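You operate a simulated robot arm through the tools that you are given. There is no shell and no other tool. Be economical: measure what you need, move in short steps, check, and stop when the job is done.

You run a simulated robot arm. Do the job below in one go: nothing can be reset, and whatever is moved stays where it is left.

## Task
Feed 20 caps into the small black bin at the cap feeder.
Fine: tray out, bin in its pocket, tray in, set the cap dial, push the pad once, tray out again; other bins stay empty.

The check looks at the end state, three seconds after you hand in, the way a careful person would. Anything else that was tipped, shoved, dropped, spilled or broken makes it a failure. Lids that push on must go on centred and level and be pressed home; caps that screw on are set level and turned clockwise until they are tight.

## Robot
A 7-joint arm with a two-finger parallel gripper, fixed in place. Base frame: the origin is at the foot of the arm, x ahead of it, y to its left, z up; the work surface is at about z = 0.7. Lengths are in m, angles in rad, forces in N, time in s.
With the tool pointing down near the work surface it reaches from about 0.14 to 0.66 m from the base axis. Its first joint turns from -1.152 to 1.152 rad. Payload 2.4 kg.
The TCP is the grasp point between the finger pads, 0.03 m short of the fingertips. In the tool frame z runs along the fingers and y along their closing line. The gripper opens to 0.094 m. The fingers are 0.028 m wide and 0.01 m thick; the gripper's body (0.05 by 0.096 m) begins 0.055 m behind the TCP.
Orientation is that of the tool frame in the base frame, as a unit quaternion [w, x, y, z]. With the fingers straight down and closing along the base's y, the tool's x points along the base's -x, its y along +y and its z along -z.

## Interface
- The arm moves only by the tool drive_tool. Its argument "plan" is a list of rows, each a list of 7 numbers: the closure in counts, from 0 (fully open) to 255 (shut), then the shift along the tool's x, y, z in units of 20 mm (1.0 is 20 mm), then the turn, a rotation vector about the tool's x, y, z in units of 8 degrees (1.0 is 8 degrees). In form: [[claw, tx, ty, tz, rx, ry, rz], ...]. A call has 1 to 8 rows; each row shifts and turns the commanded pose from where the row before left it, along the tool's axes as they then stand. A call with a number of a shift or a turn outside -1 to 1 is refused whole. Each row takes 0.2 s and may step no farther than 0.05 m and 0.15 rad from the row before; otherwise, or with a gripper value out of range, the whole call is refused. Where a pose cannot be reached the arm comes as near as it can. A force on the tool above 40 N (or 10 N above the force at the start of the call, whichever is more), or a blocked arm, ends the call early, and 0.2 s more pass. Each finger travels about 0.153 m/s and halts on what it meets, pressing with about 34 N; the grip force reading is that of the motor and also rises with nothing between the fingers. The clock runs only during rows and for 0.2 s after the last one: add rows that do not move to give the fingers time. The reply holds the time, the measured pose of the TCP, the force on the tool along the base axes, the opening and the grip force, in the units named above and with some noise, with the torque about the TCP (base axes, N m) and any sound that the robot's microphone picked up.
- Cameras (640 x 400 px; columns grow to the right, rows downward): "scene" is fixed at [0.0253, 0.4756, 1.4302]; the picture's right is [-0.83, -0.55, 0.00], its down [-0.39, 0.58, -0.71] and it looks along [0.39, -0.60, -0.70] (base axes); focal length 315 px, centre (320, 200). "wrist" rides on the gripper at [0.076, 0.014, -0.102] in the tool frame; the picture's right is [-0.18, 0.98, 0.00], its down [-0.75, -0.14, -0.64] and it looks along [-0.63, -0.12, 0.77] (tool axes); focal length 243 px, centre (320, 200). There is no depth. A picture from a camera that has moved, and an enlarged one, comes with that camera's place and axes in the base frame and with its lens.
- snapshot(camera): a new picture of that camera. The clock stands still meanwhile.
- inspect(camera, box): a new picture of the part [left, top, right, bottom] of that camera's present view, enlarged. The clock stands still meanwhile.
- close_job(): hands the job in; it is judged then, once.

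Work in short steps. Places have to be worked out from the pictures, the camera data and where the tool is seen: move nearer, look again, correct. Check each grasp and each placing, and mend what went wrong. You have 120 turns and 64 pictures in all, those below and enlarged ones among them. Open the gripper and draw the arm clear of the work before you hand the job in, unless the task says otherwise; then end with one line.

The tools are called after "Emit:" as a command line: name --pt "numbers of a row" for each row, then --argument value for the rest, lists and objects as JSON in quotes. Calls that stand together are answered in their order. drive_tool: Moves the arm, as the interface text tells. Its arguments: {"type":"object","properties":{"plan":{"type":"array"}},"required":["plan"]} The other tools are called the same way: snapshot (camera) takes a picture; inspect (camera, box) takes an enlarged picture of a part of a camera's view; close_job () hands the job in.

At the start:

```text
t: 0.0
tcp_pos: [0.3952, 0.1689, 1.0767]
tcp_rot: [0.0, 0.0, 1.0, 0.0]
contact_force: [-0.3, -0.9, 0.0]
moment: [0.03, -0.02, 0.02]
gripper_width: 0.094
finger_force: 0.0
```

scene: 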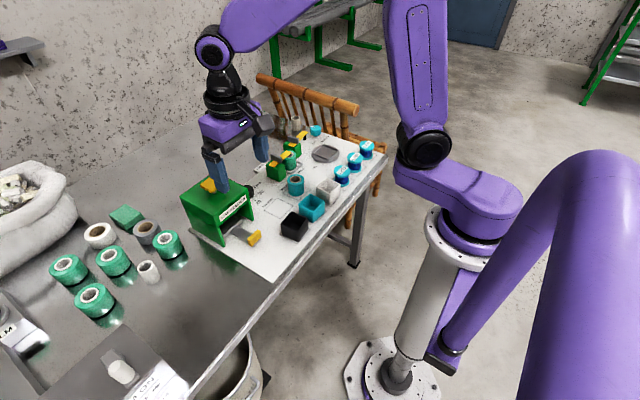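
wrist: 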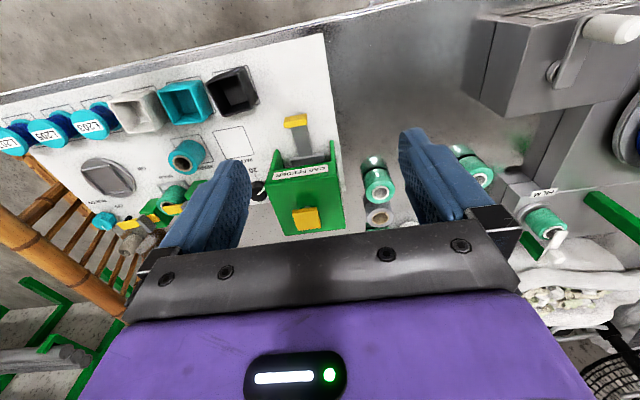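

I start by enlarging the feeder and bins in both views to locate tray, dial, pad and bins.

Emit:
inspect --camera "scene" --box '[170, 150, 350, 270]'

Emit:
inspect --camera "wrist" --box '[150, 60, 390, 240]'

```text
3.33 times, centred on (260, 210) of scene
camera zoom: at [0.0253, 0.4756, 1.4302], right [-0.83, -0.55, 0.0], down [-0.39, 0.58, -0.71], along [0.39, -0.6, -0.7], focal length 1051 px, centre (520, 167)
```

zoom: 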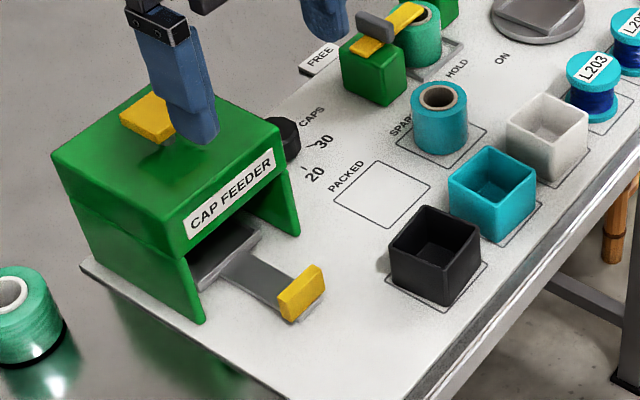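

```text
2.22 times, centred on (270, 150) of wrist
camera zoom: at [0.32, 0.1831, 1.1796], right [0.18, 0.98, 0.0], down [0.75, -0.14, 0.64], along [0.63, -0.12, -0.77], focal length 539 px, centre (431, 311)
```

zoom: 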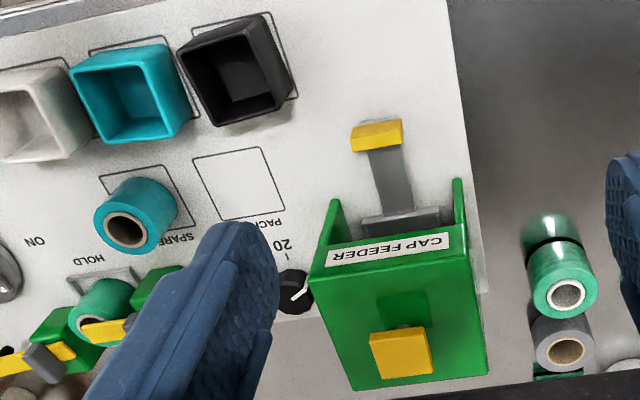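

The tray handle (yellow) looks to be near (0.487, 0.103, 0.73), the black bin near (0.417, 0.01), the dial near (0.64, -0.03), and the pad near (0.634, 0.098, 0.85). I move above the handle.

Emit:
drive_tool --pt "0 -0.5 -0.41 1 0 0 0" --pt "0 -0.5 -0.41 1 0 0 0" --pt "0 -0.5 -0.41 1 0 0 0" --pt "0 -0.5 -0.41 1 0 0 0" --pt "0 -0.5 -0.41 1 0 0 0" --pt "0 -0.5 -0.41 1 0 0 0" --pt "0 -0.5 -0.41 1 0 0 0" --pt "0 -0.5 -0.41 1 0 0 0"

Emit:
snapshot --camera "wrist"

```text
t: 1.8
tcp_pos: [0.4762, 0.1035, 0.9152]
tcp_rot: [0.0, 0.0, 1.0, 0.0]
contact_force: [-1.3, 0.1, -0.4]
moment: [0.0, 0.0, 0.02]
gripper_width: 0.0941
finger_force: 0.1
```

```text
59 pictures are left
camera wrist: at [0.4, 0.1176, 1.0184], right [0.18, 0.98, 0.0], down [0.75, -0.14, 0.64], along [0.63, -0.12, -0.77], focal length 243 px, centre (320, 200)
```

wrist: 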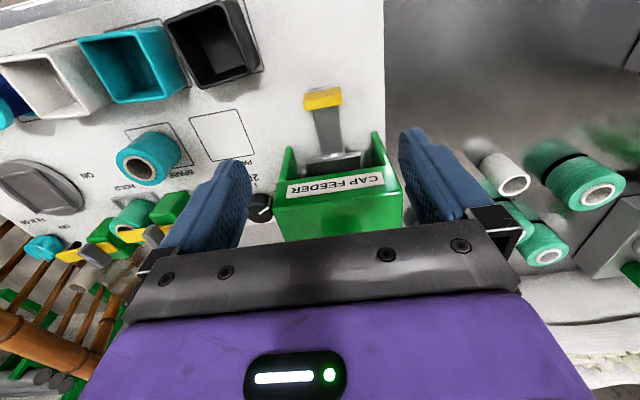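

The handle top is at about (0.487, 0.104, 0.735) and about 45 mm wide along y. I descend straight over it to just above grip height.

Emit:
drive_tool --pt "0 -0.25 0 1 0 0 0" --pt "0 -0.25 0 1 0 0 0" --pt "0 0 0 1 0 0 0" --pt "0 0 0 1 0 0 0" --pt "0 0 0 1 0 0 0" --pt "0 0 0 1 0 0 0" --pt "0 0 0 1 0 0 0" --pt "0 0 0 1 0 0 0"

Emit:
snapshot --camera "wrist"

Emit:
inspect --camera "scene" --box '[170, 150, 350, 270]'

```text
t: 3.6
tcp_pos: [0.4866, 0.1045, 0.7575]
tcp_rot: [0.0, 0.0, 1.0, 0.0]
contact_force: [0.4, 0.0, -0.4]
moment: [0.02, 0.02, 0.0]
gripper_width: 0.0941
finger_force: 0.0
```

```text
58 pictures are left
camera wrist: at [0.4101, 0.1176, 0.8597], right [0.18, 0.98, 0.0], down [0.75, -0.14, 0.64], along [0.63, -0.12, -0.77], focal length 243 px, centre (320, 200)
```

wrist: 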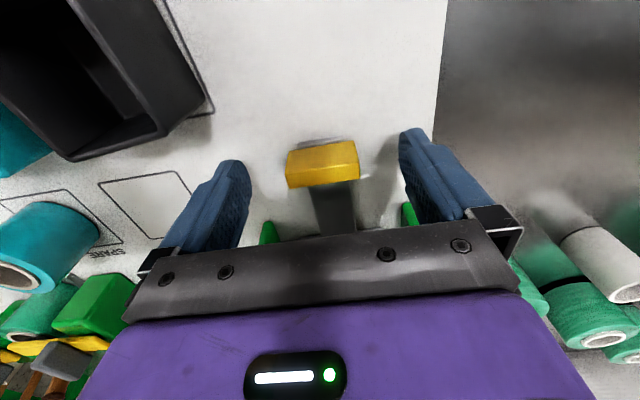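

```text
3.33 times, centred on (260, 210) of scene
camera zoom: at [0.0253, 0.4756, 1.4302], right [-0.83, -0.55, 0.0], down [-0.39, 0.58, -0.71], along [0.39, -0.6, -0.7], focal length 1051 px, centre (520, 167)
```

zoom: 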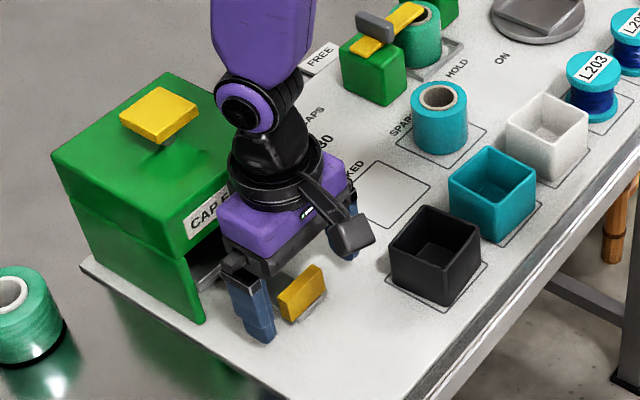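

The fingers straddle the handle. I lower 16 mm and close on it.

Emit:
drive_tool --pt "0 0 0 0.4 0 0 0" --pt "0 0 0 0.4 0 0 0" --pt "255 0 0 0 0 0 0" --pt "255 0 0 0 0 0 0" --pt "255 0 0 0 0 0 0" --pt "255 0 0 0 0 0 0"

```text
t: 5.0
tcp_pos: [0.4859, 0.1046, 0.7408]
tcp_rot: [0.0, -0.001, 1.0, 0.0]
contact_force: [1.6, 8.6, -10.5]
moment: [-0.08, -1.05, 0.1]
gripper_width: 0.0439
finger_force: 45.2
```

The handle is gripped at 44 mm. I pull the tray out along -x in small steps.

Emit:
drive_tool --pt "255 0.3 0 0 0 0 0" --pt "255 0.3 0 0 0 0 0" --pt "255 0.3 0 0 0 0 0" --pt "255 0.3 0 0 0 0 0"

Emit:
snapshot --camera "scene"

```text
t: 6.0
tcp_pos: [0.4625, 0.1045, 0.7418]
tcp_rot: [0.0, -0.001, 1.0, 0.0]
contact_force: [-0.3, 15.2, -3.8]
moment: [0.2, -0.37, 0.25]
gripper_width: 0.044
finger_force: 45.1
```

```text
56 pictures are left
```

scene: 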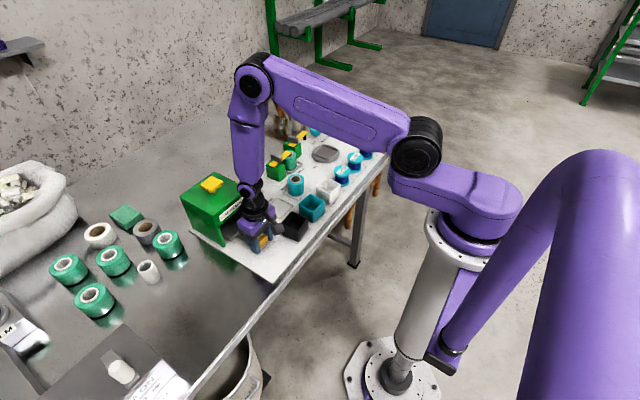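

The tray slides. There is some side load in +y, so I ease slightly toward +y while continuing.

Emit:
drive_tool --pt "255 0.3 0.06 0 0 0 0" --pt "255 0.3 0.06 0 0 0 0" --pt "255 0.3 0 0 0 0 0" --pt "255 0.3 0 0 0 0 0"

Emit:
snapshot --camera "wrist"

```text
t: 7.0
tcp_pos: [0.439, 0.104, 0.7408]
tcp_rot: [-0.001, 0.0, 1.0, 0.001]
contact_force: [0.7, -6.8, -1.6]
moment: [-0.05, -0.81, 0.69]
gripper_width: 0.0437
finger_force: 45.4
```

```text
55 pictures are left
camera wrist: at [0.3622, 0.1188, 0.844], right [0.19, 0.98, 0.0], down [0.75, -0.14, 0.64], along [0.63, -0.12, -0.77], focal length 243 px, centre (320, 200)
```

wrist: 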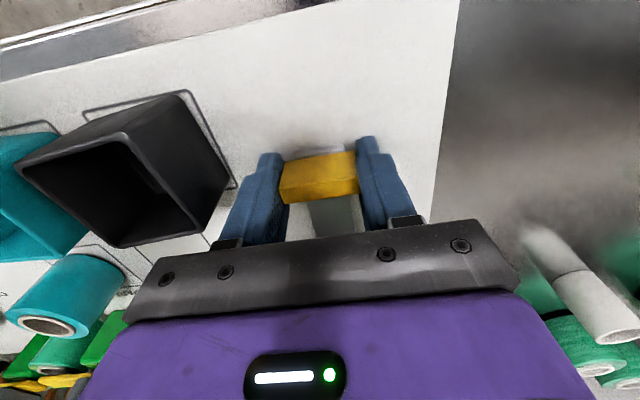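

The axis is essentially along x at y about 0.104. I continue pulling, watching for the end stop.

Emit:
drive_tool --pt "255 0.3 -0.04 0 0 0 0" --pt "255 0.3 0 0 0 0 0" --pt "255 0.3 0 0 0 0 0" --pt "255 0.3 0 0 0 0 0"

Emit:
inspect --camera "scene" --box '[170, 150, 350, 270]'

```text
t: 8.0
tcp_pos: [0.4138, 0.1059, 0.7408]
tcp_rot: [0.0, 0.001, 1.0, 0.0]
contact_force: [0.6, -8.4, 6.7]
moment: [-0.22, 0.41, -0.03]
gripper_width: 0.0438
finger_force: 44.4
```

```text
3.33 times, centred on (260, 210) of scene
camera zoom: at [0.0253, 0.4754, 1.4303], right [-0.83, -0.55, 0.0], down [-0.39, 0.58, -0.71], along [0.39, -0.6, -0.7], focal length 1051 px, centre (520, 167)
```

zoom: 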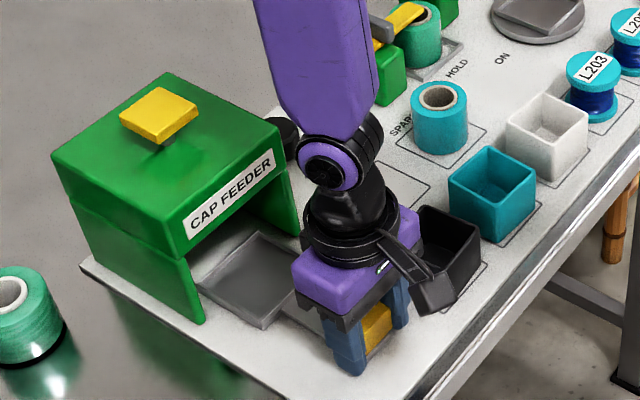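

The pocket is emerging from the feeder. I keep pulling until it stops.

Emit:
drive_tool --pt "255 0.25 0.05 0 0 0 0" --pt "255 0.25 0 0 0 0 0" --pt "255 0.25 0 0 0 0 0" --pt "255 0.25 0 0 0 0 0"

Emit:
inspect --camera "scene" --box '[170, 150, 350, 270]'

```text
t: 9.0
tcp_pos: [0.3942, 0.1049, 0.7413]
tcp_rot: [0.0, 0.002, 1.0, -0.001]
contact_force: [0.8, -27.8, 20.3]
moment: [-0.45, -0.02, 0.51]
gripper_width: 0.0438
finger_force: 44.6
```

```text
3.33 times, centred on (260, 210) of scene
camera zoom: at [0.0251, 0.4749, 1.4305], right [-0.83, -0.55, 0.0], down [-0.39, 0.58, -0.71], along [0.39, -0.6, -0.7], focal length 1051 px, centre (520, 167)
```

zoom: 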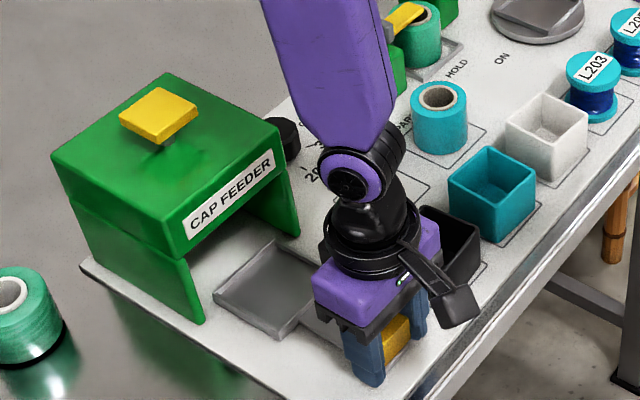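

The pocket is nearly clear, no stop yet; the side and vertical load shows I'm slightly off axis. I relax it (-y, -z slightly) and pull a little further.

Emit:
drive_tool --pt "255 0 -0.08 0.04 0 0 0" --pt "255 0.2 0 0 0 0 0" --pt "255 0.2 0 0 0 0 0"

```text
t: 9.8
tcp_pos: [0.3863, 0.1044, 0.7403]
tcp_rot: [0.001, 0.0, 1.0, 0.001]
contact_force: [1.3, -20.4, 34.4]
moment: [-0.86, -0.43, 0.07]
gripper_width: 0.0437
finger_force: 45.3
```

The upward reaction grew, so I raise slightly, shift a bit further in -y, then pull on.

Emit:
drive_tool --pt "255 0 -0.06 -0.1 0 0 0" --pt "255 0.2 0 0 0 0 0" --pt "255 0.2 0 0 0 0 0"

Emit:
inspect --camera "scene" --box '[170, 150, 350, 270]'

```text
t: 10.6
tcp_pos: [0.3786, 0.1047, 0.7409]
tcp_rot: [0.001, -0.001, 1.0, 0.0]
contact_force: [-0.2, 5.6, -36.0]
moment: [0.27, 0.19, -0.29]
gripper_width: 0.0438
finger_force: 45.4
```

```text
3.33 times, centred on (260, 210) of scene
camera zoom: at [0.0257, 0.4758, 1.4301], right [-0.83, -0.55, 0.0], down [-0.39, 0.58, -0.71], along [0.39, -0.6, -0.7], focal length 1051 px, centre (520, 167)
```

zoom: 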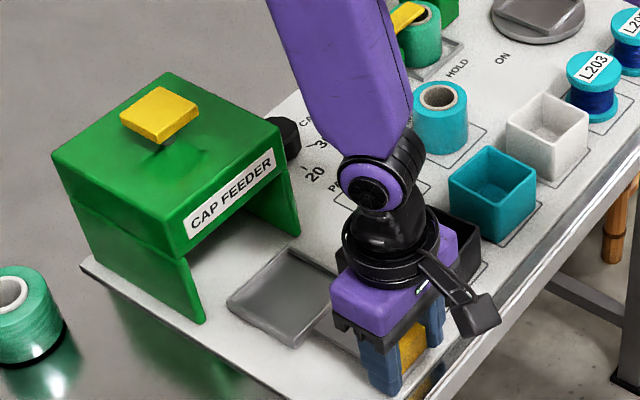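

The pocket is out of the feeder mouth. I trim z back 1 mm and pull a bit more to find the stop.

Emit:
drive_tool --pt "255 0 0 0.05 0 0 0" --pt "255 0.2 0 0 0 0 0" --pt "255 0.2 0 0 0 0 0" --pt "255 0.2 0 0 0 0 0"

```text
t: 11.6
tcp_pos: [0.367, 0.1049, 0.7418]
tcp_rot: [0.001, -0.002, 1.0, 0.001]
contact_force: [-0.2, 18.0, 14.7]
moment: [-0.03, 0.93, 0.08]
gripper_width: 0.0441
finger_force: 44.9
```

Emit:
drive_tool --pt "255 0.2 0.05 0 0 0 0" --pt "255 0.2 0 0 0 0 0" --pt "255 0.2 0 0 0 0 0"

Emit:
inspect --camera "scene" --box '[170, 150, 350, 270]'

```text
t: 12.4
tcp_pos: [0.3575, 0.1058, 0.741]
tcp_rot: [0.003, 0.003, 1.0, 0.002]
contact_force: [15.5, 4.1, 27.6]
moment: [-0.59, 0.42, 0.2]
gripper_width: 0.0439
finger_force: 45.0
```

```text
3.33 times, centred on (260, 210) of scene
camera zoom: at [0.0254, 0.4756, 1.4302], right [-0.83, -0.55, 0.0], down [-0.39, 0.58, -0.71], along [0.39, -0.6, -0.7], focal length 1051 px, centre (520, 167)
```

zoom: 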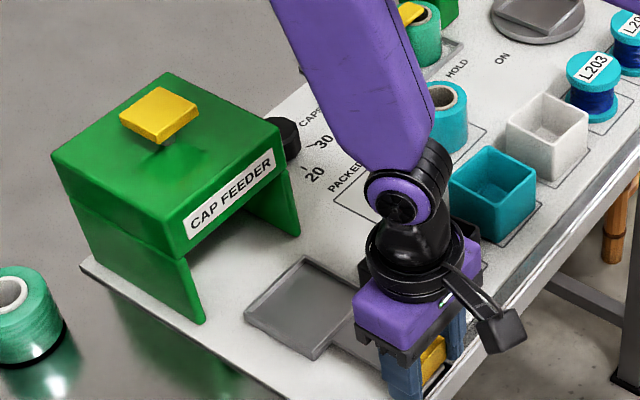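

Force of 15 N along x marks the stop: the tray is out. I release partway (keeping clear of the black bin) and rise.

Emit:
drive_tool --pt "85 -0.05 0 0 0 0 0" --pt "85 0 0 0 0 0 0" --pt "85 0 0 -1 0 0 0" --pt "85 0 0 -1 0 0 0" --pt "85 0 0 -1 0 0 0" --pt "85 0 0 -1 0 0 0" --pt "85 0 0 -1 0 0 0" --pt "85 0 0 -1 0 0 0"

Emit:
snapshot --camera "wrist"

Emit:
inspect --camera "scene" --box '[170, 150, 350, 270]'

```text
t: 14.2
tcp_pos: [0.355, 0.1036, 0.8619]
tcp_rot: [0.0, 0.0, 1.0, 0.001]
contact_force: [0.3, -0.2, 0.1]
moment: [-0.02, 0.0, 0.0]
gripper_width: 0.0626
finger_force: 0.1
```

```text
50 pictures are left
camera wrist: at [0.2782, 0.1177, 0.9645], right [0.18, 0.98, 0.0], down [0.75, -0.14, 0.64], along [0.63, -0.12, -0.77], focal length 243 px, centre (320, 200)
```

wrist: 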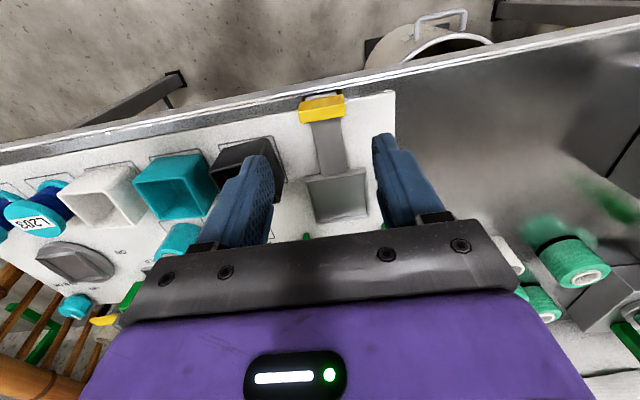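

```text
3.33 times, centred on (260, 210) of scene
camera zoom: at [0.0253, 0.4756, 1.4302], right [-0.83, -0.55, 0.0], down [-0.39, 0.58, -0.71], along [0.39, -0.6, -0.7], focal length 1051 px, centre (520, 167)
```

zoom: 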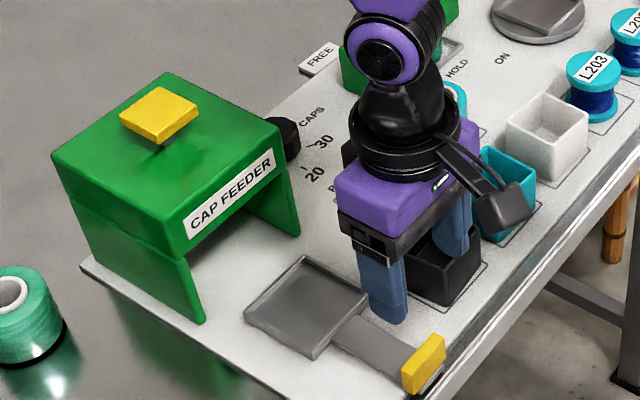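

The tray is fully out, with its pocket centred near (0.485, 0.103). Next I move above the black bin for a close view, gripper open.

Emit:
drive_tool --pt "85 0 0 -1 0 0 0" --pt "0 0 -0.8 -1 0 0 0" --pt "0 0 -0.8 -1 0 0 0" --pt "0 0 -0.8 0 0 0 0" --pt "0 0 -0.8 0 0 0 0" --pt "0 0 -0.8 0 0 0 0" --pt "0 0 -0.8 0 0 0 0"

Emit:
snapshot --camera "wrist"

Emit:
inspect --camera "scene" --box '[190, 150, 370, 270]'

```text
t: 15.8
tcp_pos: [0.3543, 0.0081, 0.9212]
tcp_rot: [0.0, 0.0, 1.0, 0.0]
contact_force: [-0.7, 0.4, 0.6]
moment: [0.04, -0.02, 0.03]
gripper_width: 0.0939
finger_force: 0.1
```

```text
48 pictures are left
camera wrist: at [0.2787, 0.022, 1.0239], right [0.18, 0.98, 0.0], down [0.75, -0.14, 0.64], along [0.63, -0.12, -0.77], focal length 243 px, centre (320, 200)
```

wrist: 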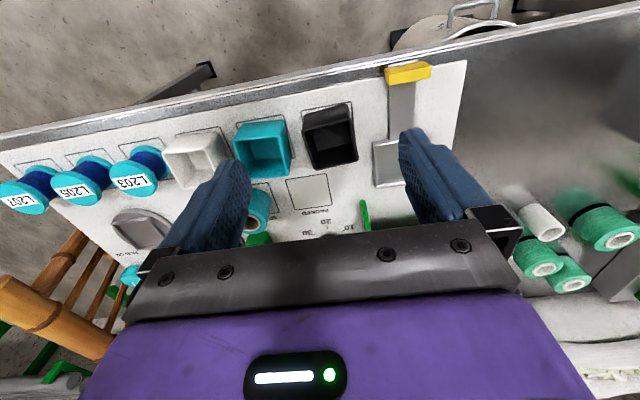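

```text
3.33 times, centred on (280, 210) of scene
camera zoom: at [0.0253, 0.4756, 1.4302], right [-0.83, -0.55, 0.0], down [-0.39, 0.58, -0.71], along [0.39, -0.6, -0.7], focal length 1051 px, centre (453, 167)
```

zoom: 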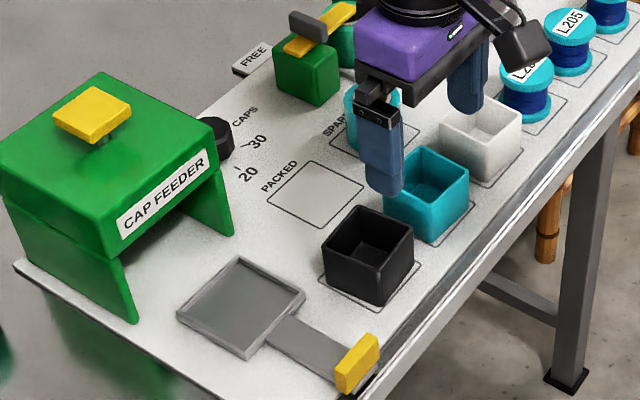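

I enlarge the bin in the wrist view.

Emit:
inspect --camera "wrist" --box '[280, 80, 400, 160]'

```text
5.00 times, centred on (340, 120) of wrist
camera zoom: at [0.2787, 0.022, 1.0239], right [0.18, 0.98, 0.0], down [0.75, -0.14, 0.64], along [0.63, -0.12, -0.77], focal length 1213 px, centre (220, 600)
```

zoom: 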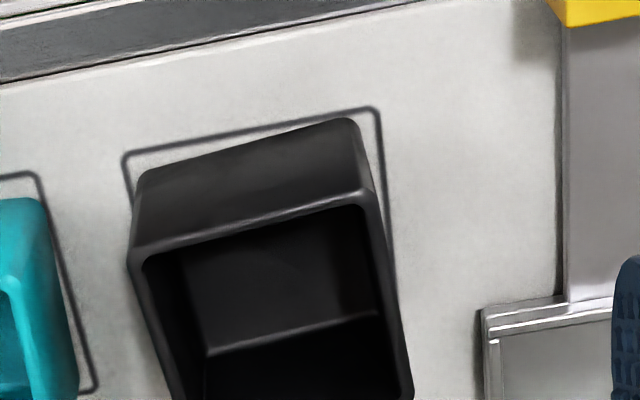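

The black bin spans about x 0.392–0.45, y -0.021–0.037, top z≈0.75, yawed about 3°. The cyan neighbour is only ~18 mm away, so I'll grip along x: I move over it and turn the tool by about 90°.

Emit:
drive_tool --pt "0 -0.84 0 0 0 0 0" --pt "0 -0.84 0 0 0 0 0" --pt "0 -0.84 0 0 0 0 0" --pt "0 -0.84 0 0 0 0 0" --pt "0 0 0 0 0 0 -1" --pt "0 0 0 0 0 0 -1" --pt "0 0 0 0 0 0 -1" --pt "0 0 0 0 0 0 -1"

Emit:
drive_tool --pt "0 0 0 0 0 0 -1" --pt "0 0 0 0 0 0 -1" --pt "0 0 0 0 0 0 -1" --pt "0 0 0 0 0 0 -1" --pt "0 0 0 0 0 0 -1" --pt "0 0 0 0 0 0 -1" --pt "0 0 0 0 0 0 -1" --pt "0 0 0 0 0 0 -0.6"

Emit:
snapshot --camera "wrist"

```text
t: 17.6
tcp_pos: [0.423, 0.008, 0.9209]
tcp_rot: [0.001, -0.276, 0.961, -0.001]
contact_force: [0.2, 0.0, 1.0]
moment: [0.04, -0.02, 0.02]
gripper_width: 0.0941
finger_force: 0.1
```

```text
t: 19.4
tcp_pos: [0.4224, 0.0083, 0.9201]
tcp_rot: [0.0, 0.725, -0.689, -0.001]
contact_force: [-0.6, -0.3, -0.1]
moment: [-0.03, -0.01, 0.01]
gripper_width: 0.0939
finger_force: 0.0
```

```text
45 pictures are left
camera wrist: at [0.412, -0.0688, 1.0236], right [-0.99, 0.13, 0.0], down [0.1, 0.76, 0.64], along [0.09, 0.64, -0.77], focal length 243 px, centre (320, 200)
```

wrist: 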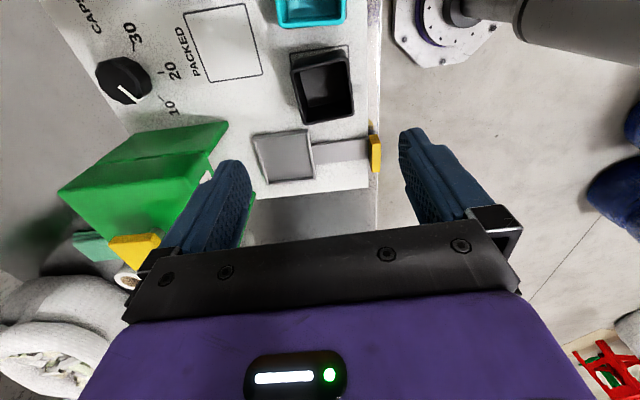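

Good view of bin, tray and dial. I enlarge both.

Emit:
inspect --camera "wrist" --box '[240, 30, 390, 130]'

Emit:
inspect --camera "wrist" --box '[70, 0, 220, 130]'

```text
4.00 times, centred on (315, 80) of wrist
camera zoom: at [0.412, -0.0688, 1.0236], right [-0.99, 0.13, 0.0], down [0.1, 0.76, 0.64], along [0.09, 0.64, -0.77], focal length 970 px, centre (340, 680)
```

zoom: 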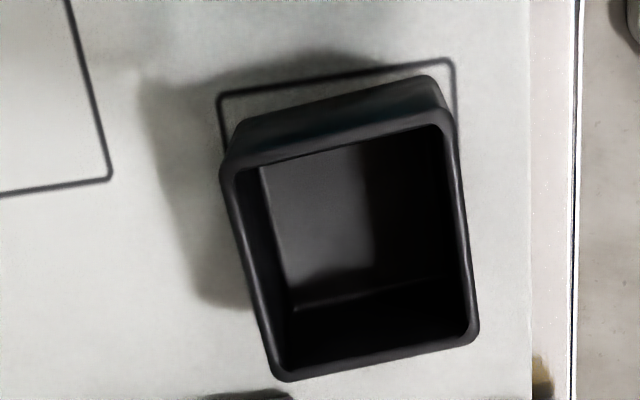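

```text
3.08 times, centred on (145, 65) of wrist
camera zoom: at [0.412, -0.0688, 1.0236], right [-0.99, 0.13, 0.0], down [0.1, 0.76, 0.64], along [0.09, 0.64, -0.77], focal length 746 px, centre (858, 615)
```

zoom: 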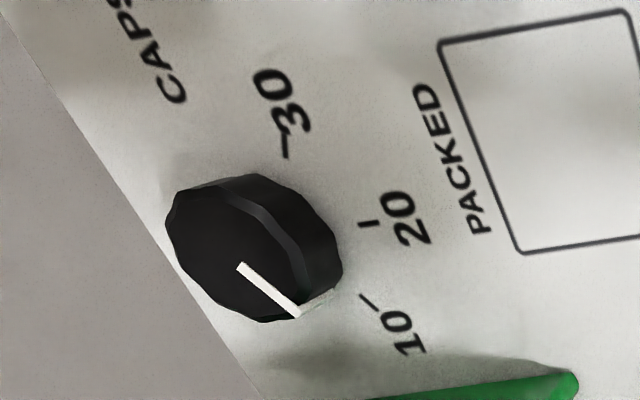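

The bin rim centre is about (0.420, 0.011), size ~59 mm, yaw about +4.5°. I trim the pose and descend beside it.

Emit:
drive_tool --pt "0 -0.13 0.12 1 0 0 -0.19" --pt "0 0 0 1 0 0 0" --pt "0 0 0 1 0 0 0" --pt "0 0 0 1 0 0 0" --pt "0 0 0 1 0 0 0" --pt "0 0 0 1 0 0 0"

Emit:
snapshot --camera "wrist"

```text
t: 20.8
tcp_pos: [0.4204, 0.0127, 0.7996]
tcp_rot: [0.0, 0.733, -0.68, 0.0]
contact_force: [-0.5, -0.3, -0.4]
moment: [0.01, 0.0, 0.01]
gripper_width: 0.094
finger_force: 0.0
```

```text
42 pictures are left
camera wrist: at [0.4122, -0.0663, 0.9033], right [-0.99, 0.11, 0.0], down [0.08, 0.76, 0.64], along [0.07, 0.64, -0.77], focal length 243 px, centre (320, 200)
```

wrist: 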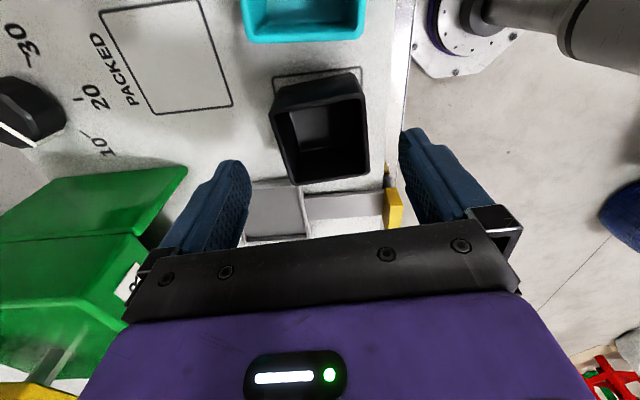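

The bin is centred between the fingers. I lower 48 mm and close.

Emit:
drive_tool --pt "0 0 0 0.8 0 0 0" --pt "0 0 0 0.8 0 0 0" --pt "0 0 0 0.75 0 0 0" --pt "0 0 0 0 0 0 0" --pt "255 0 0 0 0 0 0" --pt "255 0 0 0 0 0 0" --pt "255 0 0 0 0 0 0"

Emit:
snapshot --camera "wrist"

```text
t: 22.4
tcp_pos: [0.4195, 0.0121, 0.7537]
tcp_rot: [0.0, 0.733, -0.68, -0.001]
contact_force: [-0.1, -0.7, -0.2]
moment: [0.0, -0.07, 0.02]
gripper_width: 0.0636
finger_force: 34.3
```

```text
41 pictures are left
camera wrist: at [0.4116, -0.0666, 0.8567], right [-0.99, 0.11, 0.0], down [0.08, 0.76, 0.64], along [0.07, 0.64, -0.77], focal length 243 px, centre (320, 200)
```

wrist: 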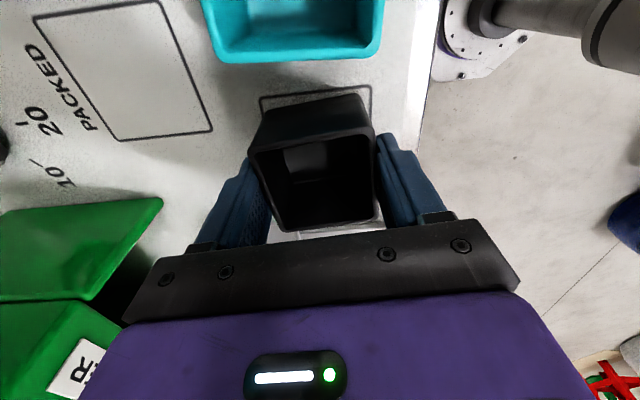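

Gripped at 63.6 mm. I lift it 70 mm and square the tool to the tray axis.

Emit:
drive_tool --pt "255 0 0 -0.5 0 0 0" --pt "255 0 0 -1 0 0 0" --pt "255 0 0 -1 0 0 0" --pt "255 0 0 -1 0 0 0.57" --pt "255 0 0 0 0 0 0"

Emit:
snapshot --camera "wrist"

Emit:
inspect --camera "scene" --box '[190, 150, 370, 270]'

```text
t: 23.6
tcp_pos: [0.4202, 0.0116, 0.8247]
tcp_rot: [0.0, -0.706, 0.708, -0.001]
contact_force: [-0.7, 0.5, -1.0]
moment: [0.03, -0.01, 0.02]
gripper_width: 0.0636
finger_force: 33.7
```

```text
40 pictures are left
camera wrist: at [0.4058, -0.0655, 0.9273], right [-0.98, 0.19, 0.0], down [0.15, 0.75, 0.64], along [0.12, 0.63, -0.77], focal length 243 px, centre (320, 200)
```

wrist: 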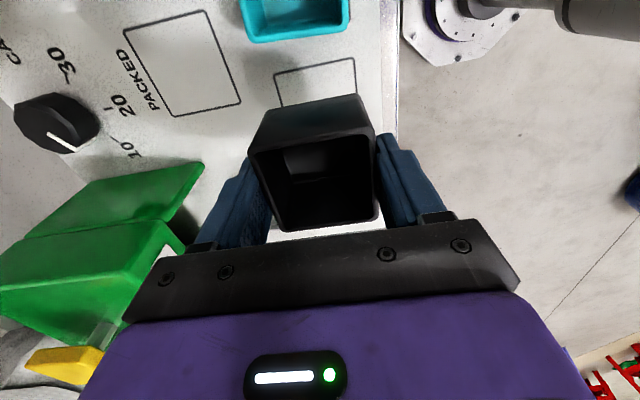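

```text
3.33 times, centred on (280, 210) of scene
camera zoom: at [0.0253, 0.4756, 1.4302], right [-0.83, -0.55, 0.0], down [-0.39, 0.58, -0.71], along [0.39, -0.6, -0.7], focal length 1051 px, centre (453, 167)
```

zoom: 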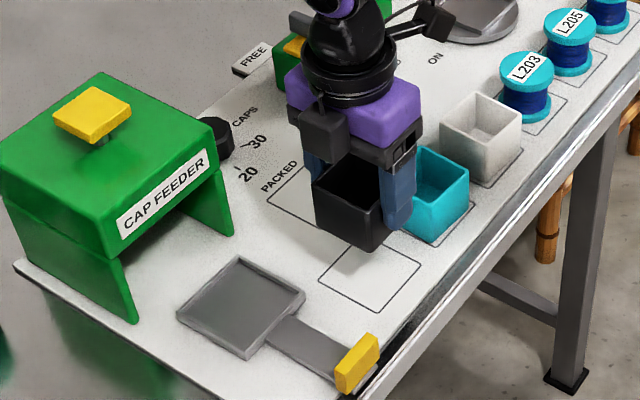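

The bin is held centred on the TCP. I go up over the tray area to get an unobstructed measurement of the pocket.

Emit:
drive_tool --pt "255 -0.5 -0.3 -1 0 0 0" --pt "255 -0.5 -0.3 -1 0 0 0" --pt "255 -0.5 -0.3 -1 0 0 0" --pt "255 -0.5 -0.3 -1 0 0 0" --pt "255 -0.5 -0.3 -1 0 0 0" --pt "255 -0.5 -0.3 -1 0 0 0" --pt "255 -0.5 -0.3 -1 0 0 0" --pt "255 -0.5 -0.3 -1 0 0 0"

Emit:
inspect --camera "wrist" --box '[230, 0, 410, 130]'

Emit:
inspect --camera "scene" --box '[225, 215, 315, 275]'

```text
t: 25.4
tcp_pos: [0.4681, 0.0906, 0.983]
tcp_rot: [-0.001, -0.705, 0.709, 0.001]
contact_force: [0.8, -0.4, -1.2]
moment: [0.01, 0.0, -0.03]
gripper_width: 0.0635
finger_force: 33.9
```

```text
3.08 times, centred on (320, 65) of wrist
camera zoom: at [0.4532, 0.0142, 1.0863], right [-0.98, 0.19, 0.0], down [0.14, 0.75, 0.64], along [0.12, 0.63, -0.77], focal length 746 px, centre (320, 615)
```

zoom: 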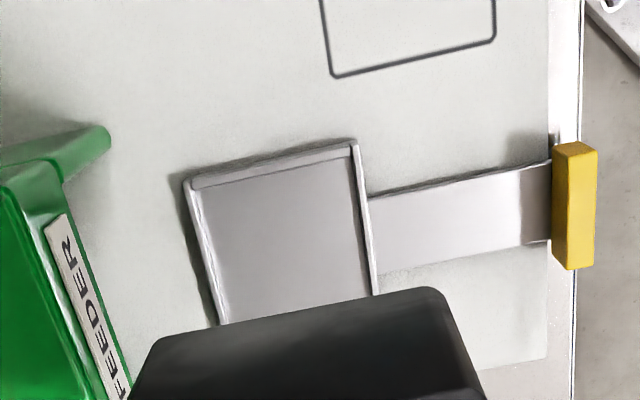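

```text
6.67 times, centred on (270, 245) of scene
camera zoom: at [0.0253, 0.4756, 1.4302], right [-0.83, -0.55, 0.0], down [-0.39, 0.58, -0.71], along [0.39, -0.6, -0.7], focal length 2102 px, centre (653, -100)
```

zoom: 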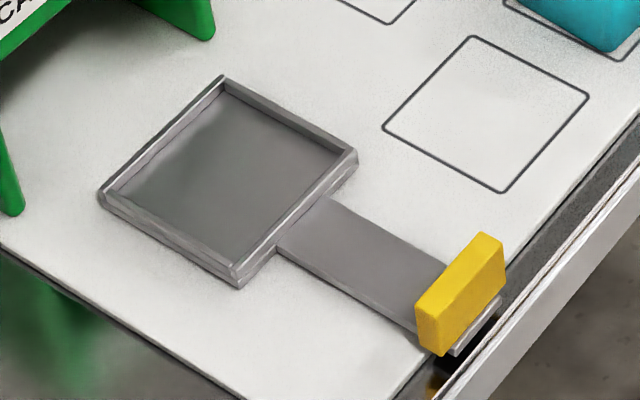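

The pocket's outer frame is ~78 mm square, centred near (0.486, 0.1045), giving about 4 mm slack each side. I move above it at 0.80 m and check.

Emit:
drive_tool --pt "255 -0.34 -0.44 1 0 0 0" --pt "255 -0.34 -0.44 1 0 0 0" --pt "255 0 0 1 0 0 0" --pt "255 0 0 1 0 0 0" --pt "255 0 0 1 0 0 0" --pt "255 0 0 1 0 0 0" --pt "255 0 0 1 0 0 0" --pt "255 0 0 1 0 0 0"

Emit:
drive_tool --pt "255 0 0 0.8 0 0 0" --pt "255 0 0 0.8 0 0 0" --pt "255 0 0 0.3 0 0 0"

Emit:
inspect --camera "scene" --box '[210, 195, 315, 265]'

Emit:
snapshot --camera "wrist"

```text
t: 27.2
tcp_pos: [0.4864, 0.1035, 0.8244]
tcp_rot: [0.0, -0.706, 0.708, -0.001]
contact_force: [1.3, -0.3, -0.1]
moment: [-0.01, 0.02, -0.01]
gripper_width: 0.0639
finger_force: 34.3
```

```text
t: 28.0
tcp_pos: [0.4864, 0.104, 0.7861]
tcp_rot: [0.0, -0.706, 0.708, 0.0]
contact_force: [0.2, -0.1, -0.3]
moment: [-0.02, -0.02, 0.0]
gripper_width: 0.0635
finger_force: 33.5
```

```text
5.71 times, centred on (262, 230) of scene
camera zoom: at [0.0253, 0.4756, 1.4302], right [-0.83, -0.55, 0.0], down [-0.39, 0.58, -0.71], along [0.39, -0.6, -0.7], focal length 1801 px, centre (649, 29)
```

zoom: 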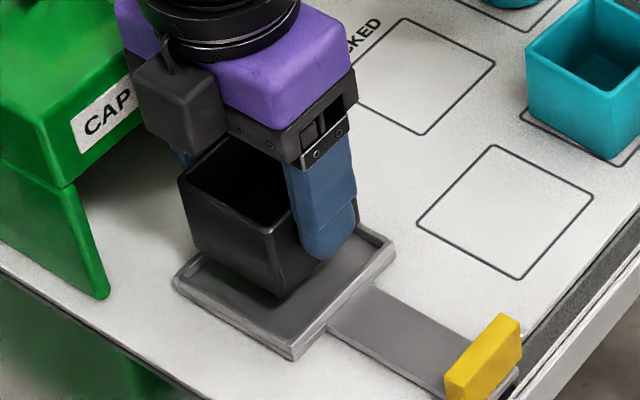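

```text
35 pictures are left
camera wrist: at [0.4716, 0.0278, 0.8887], right [-0.98, 0.19, 0.0], down [0.14, 0.75, 0.64], along [0.12, 0.63, -0.77], focal length 243 px, centre (320, 200)
```

wrist: 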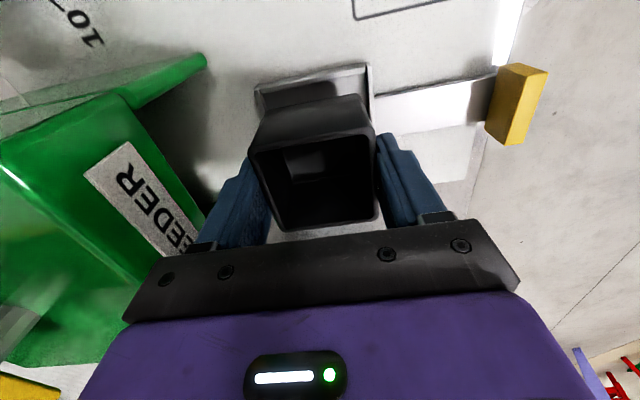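

The bin projects to land centred in the pocket. I lower it slowly until contact.

Emit:
drive_tool --pt "255 0 0 0.5 0 0 0" --pt "255 0 0 0.4 0 0 0" --pt "255 0 0 0.2 0 0 0" --pt "255 0 0 0.15 0 0 0" --pt "255 0 0 0.1 0 0 0"

Emit:
inspect --camera "scene" --box '[210, 195, 315, 265]'

```text
t: 29.2
tcp_pos: [0.4884, 0.1046, 0.7611]
tcp_rot: [0.003, -0.705, 0.709, -0.002]
contact_force: [0.2, -2.7, 30.0]
moment: [-0.03, -0.01, -0.01]
gripper_width: 0.0634
finger_force: 34.3
```

```text
5.71 times, centred on (262, 230) of scene
camera zoom: at [0.0248, 0.4755, 1.4303], right [-0.83, -0.55, 0.0], down [-0.39, 0.58, -0.71], along [0.39, -0.6, -0.7], focal length 1801 px, centre (649, 29)
```

zoom: 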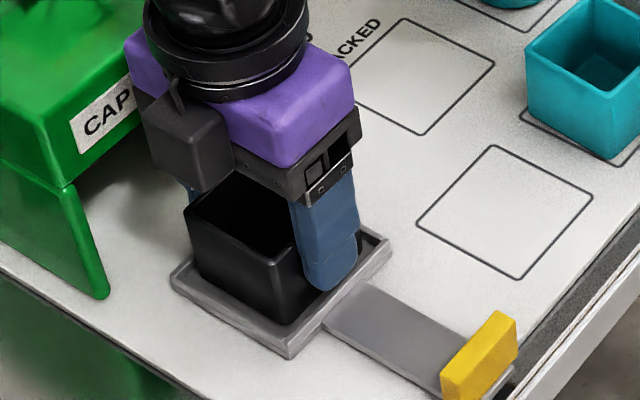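

Contact at 30 N with the bin bottom at about 0.707. I enlarge to confirm it sits inside the rim.

Emit:
inspect --camera "scene" --box '[230, 220, 290, 262]'

Emit:
inspect --camera "wrist" --box '[220, 20, 400, 140]'

```text
9.52 times, centred on (260, 241) of scene
camera zoom: at [0.0248, 0.4755, 1.4303], right [-0.83, -0.55, 0.0], down [-0.39, 0.58, -0.71], along [0.39, -0.6, -0.7], focal length 3002 px, centre (891, -190)
```

zoom: 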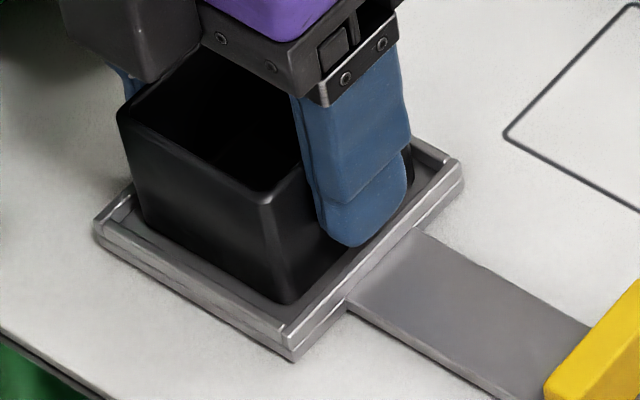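

```text
3.33 times, centred on (310, 80) of wrist
camera zoom: at [0.4726, 0.0276, 0.8634], right [-0.98, 0.19, -0.01], down [0.14, 0.75, 0.64], along [0.13, 0.63, -0.76], focal length 809 px, centre (353, 600)
```

zoom: 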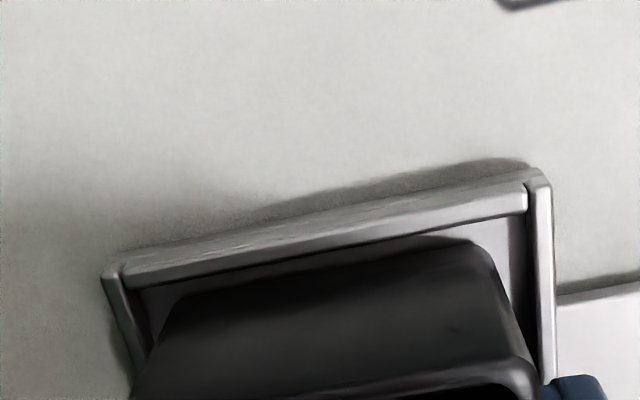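

The bin is seated inside the pocket. I relax, release and rise.

Emit:
drive_tool --pt "255 0 0 -0.05 0 0 0" --pt "40 0 0 0 0 0 0" --pt "40 0 0 0 0 0 0" --pt "40 0 0 -0.5 0 0 0" --pt "40 0 0 -1 0 0 0" --pt "40 0 0 -1 0 0 0" --pt "40 0 0 -1 0 0 0" --pt "40 0 0 -1 0 0 0"

Emit:
inspect --camera "scene" --box '[170, 150, 350, 270]'

```text
t: 31.0
tcp_pos: [0.486, 0.1046, 0.8502]
tcp_rot: [0.0, -0.706, 0.708, -0.001]
contact_force: [0.2, 0.2, -0.8]
moment: [-0.04, 0.0, -0.01]
gripper_width: 0.0793
finger_force: 0.0
```

```text
3.33 times, centred on (260, 210) of scene
camera zoom: at [0.0253, 0.4756, 1.4302], right [-0.83, -0.55, 0.0], down [-0.39, 0.58, -0.71], along [0.39, -0.6, -0.7], focal length 1051 px, centre (520, 167)
```

zoom: 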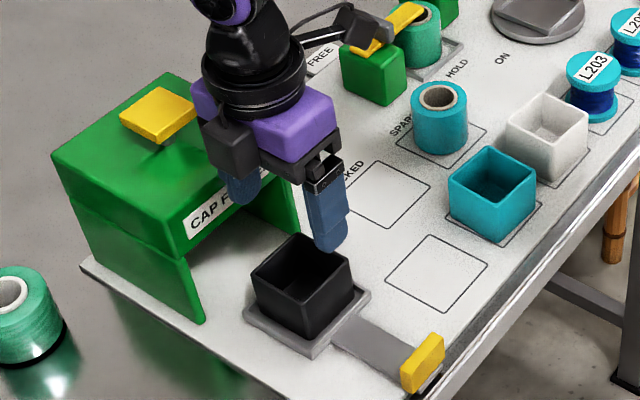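

The bin is in the pocket upright. Keeping this orientation, I go over the handle to grip it front-to-back for pushing in.

Emit:
drive_tool --pt "40 0 0.9 0 0 0 0" --pt "40 0 0.9 0 0 0 0" --pt "40 0 0.9 0 0 0 0" --pt "40 0 0.9 0 0 0 0" --pt "40 0 0.9 0 0 0 0" --pt "40 0 0.9 0 0 0 0" --pt "40 0 0.9 0 0 0 0" --pt "40 0 0 0 0 0 0"

Emit:
snapshot --camera "wrist"

```text
t: 32.8
tcp_pos: [0.3597, 0.1048, 0.8504]
tcp_rot: [0.001, -0.706, 0.708, 0.0]
contact_force: [0.2, -0.4, -0.6]
moment: [-0.01, -0.02, -0.02]
gripper_width: 0.079
finger_force: 0.1
```

```text
30 pictures are left
camera wrist: at [0.3447, 0.0284, 0.9532], right [-0.98, 0.19, 0.0], down [0.14, 0.75, 0.64], along [0.12, 0.63, -0.77], focal length 243 px, centre (320, 200)
```

wrist: 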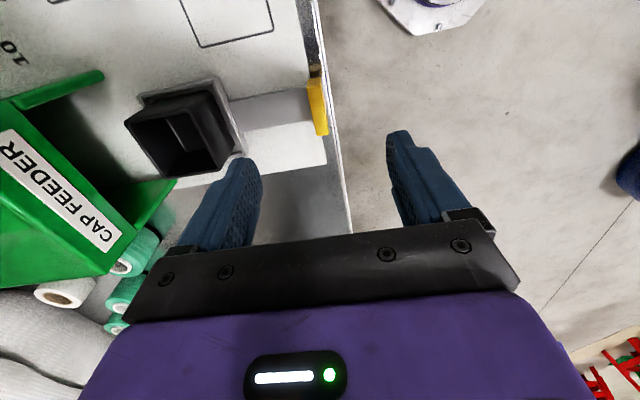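

The handle is at x≈0.361, between the fingers. I descend and grip it.

Emit:
drive_tool --pt "40 0 -0.05 1 0 0 0" --pt "40 0 0 1 0 0 0" --pt "40 0 0 1 0 0 0" --pt "40 0 0 1 0 0 0" --pt "40 0 0 1 0 0 0" --pt "40 0 0 0.35 0 0 0" --pt "40 0 0 0 0 0 0"

Emit:
snapshot --camera "wrist"

```text
t: 34.4
tcp_pos: [0.3618, 0.1047, 0.744]
tcp_rot: [0.002, -0.705, 0.709, 0.0]
contact_force: [-1.0, -3.7, 30.1]
moment: [-0.26, -1.32, 0.09]
gripper_width: 0.0793
finger_force: 0.0
```

```text
29 pictures are left
camera wrist: at [0.3467, 0.0281, 0.8463], right [-0.98, 0.19, 0.0], down [0.14, 0.75, 0.64], along [0.12, 0.63, -0.77], focal length 243 px, centre (320, 200)
```

wrist: 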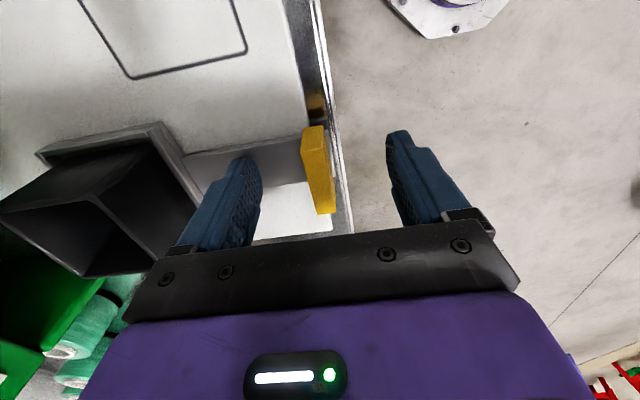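

The rear fingertip is pressing on the tray shaft (30 N). I raise 5 mm, then close gently on the handle.

Emit:
drive_tool --pt "40 0 0 -0.3 0 0 0" --pt "255 0 0 0 0 0 0" --pt "255 0 0 0 0 0 0" --pt "255 0 0 0 0 0 0" --pt "255 0 0 0 0 0 0"

Emit:
snapshot --camera "wrist"

```text
t: 35.6
tcp_pos: [0.3612, 0.1057, 0.749]
tcp_rot: [-0.001, -0.705, 0.709, 0.001]
contact_force: [0.1, 1.4, -11.9]
moment: [-0.35, -0.07, 0.42]
gripper_width: 0.0116
finger_force: 45.5
```

```text
28 pictures are left
camera wrist: at [0.3463, 0.0284, 0.8515], right [-0.98, 0.19, 0.0], down [0.14, 0.75, 0.64], along [0.12, 0.63, -0.77], focal length 243 px, centre (320, 200)
```

wrist: 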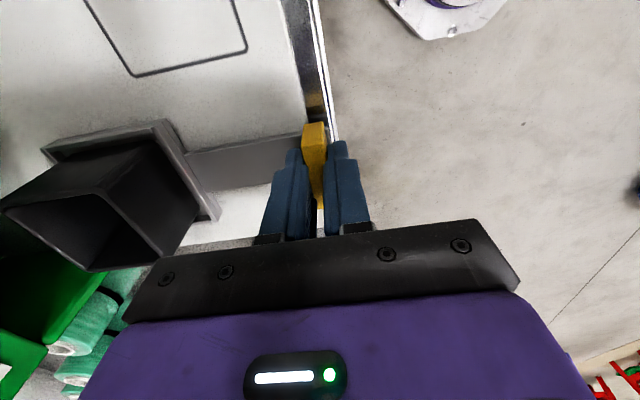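

Gripped at 12 mm. I push the tray in steadily along +x.

Emit:
drive_tool --pt "255 0 -0.2 0 0 0 0" --pt "255 0 -0.4 0 0 0 0" --pt "255 0 -0.4 0 0 0 0" --pt "255 0 -0.4 0 0 0 0" --pt "255 0 -0.4 0 0 0 0" --pt "255 0 -0.4 0 0 0 0" --pt "255 0 -0.4 0 0 0 0"

Emit:
inspect --camera "scene" --box '[170, 150, 350, 270]'

```text
t: 37.2
tcp_pos: [0.4126, 0.1061, 0.7495]
tcp_rot: [-0.001, -0.706, 0.708, 0.001]
contact_force: [-0.1, 4.7, -35.9]
moment: [0.09, -0.08, 0.43]
gripper_width: 0.0115
finger_force: 44.9
```

```text
3.33 times, centred on (260, 210) of scene
camera zoom: at [0.0258, 0.4758, 1.4301], right [-0.83, -0.55, 0.0], down [-0.39, 0.58, -0.71], along [0.39, -0.6, -0.7], focal length 1051 px, centre (520, 167)
```

zoom: 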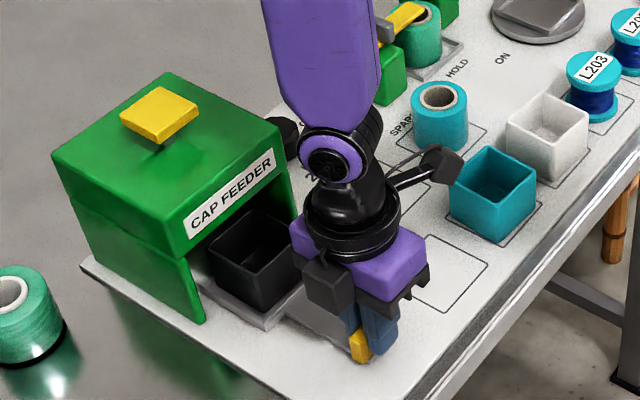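

The tray slides in well; z load is -36 N, so I trim down 1 mm and continue.

Emit:
drive_tool --pt "255 0 -0.2 0.07 0 0 0" --pt "255 0 -0.4 0 0 0 0" --pt "255 0 -0.4 0 0 0 0" --pt "255 0 -0.4 0 0 0 0" --pt "255 0 -0.4 0 0 0 0" --pt "255 0 -0.4 0 0 0 0" --pt "255 0 -0.4 0 0 0 0"

```text
t: 38.8
tcp_pos: [0.4649, 0.104, 0.7481]
tcp_rot: [0.002, -0.706, 0.709, 0.0]
contact_force: [-1.1, 0.9, 34.6]
moment: [0.16, 0.26, 0.44]
gripper_width: 0.0114
finger_force: 44.6
```

Nearly in. I trim up half a millimetre and finish to the stop.

Emit:
drive_tool --pt "255 0 -0.2 -0.03 0 0 0" --pt "255 0 -0.3 0 0 0 0" --pt "255 0 -0.3 0 0 0 0" --pt "255 0 -0.2 0 0 0 0"

```text
t: 39.8
tcp_pos: [0.4846, 0.1046, 0.7496]
tcp_rot: [0.001, -0.706, 0.708, 0.0]
contact_force: [-0.2, 7.3, 24.8]
moment: [0.47, 0.09, 0.36]
gripper_width: 0.0116
finger_force: 45.2
```

Emit:
drive_tool --pt "255 0 -0.15 -0.03 0 0 0" --pt "255 0 -0.15 0 0 0 0" --pt "255 0 -0.15 0 0 0 0"

Emit:
inspect --camera "scene" --box '[170, 150, 350, 270]'

```text
t: 40.6
tcp_pos: [0.4903, 0.105, 0.7484]
tcp_rot: [-0.004, -0.707, 0.708, 0.003]
contact_force: [-18.5, 11.5, 22.4]
moment: [0.83, -0.37, 0.21]
gripper_width: 0.012
finger_force: 45.2
```

```text
3.33 times, centred on (260, 210) of scene
camera zoom: at [0.0245, 0.4757, 1.4302], right [-0.83, -0.55, 0.0], down [-0.39, 0.58, -0.71], along [0.39, -0.6, -0.7], focal length 1051 px, centre (520, 167)
```

zoom: 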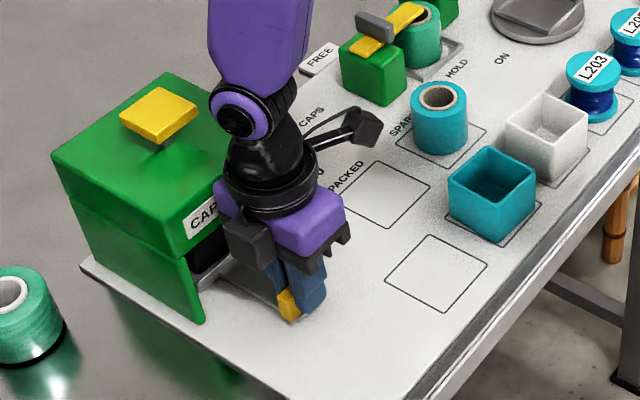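

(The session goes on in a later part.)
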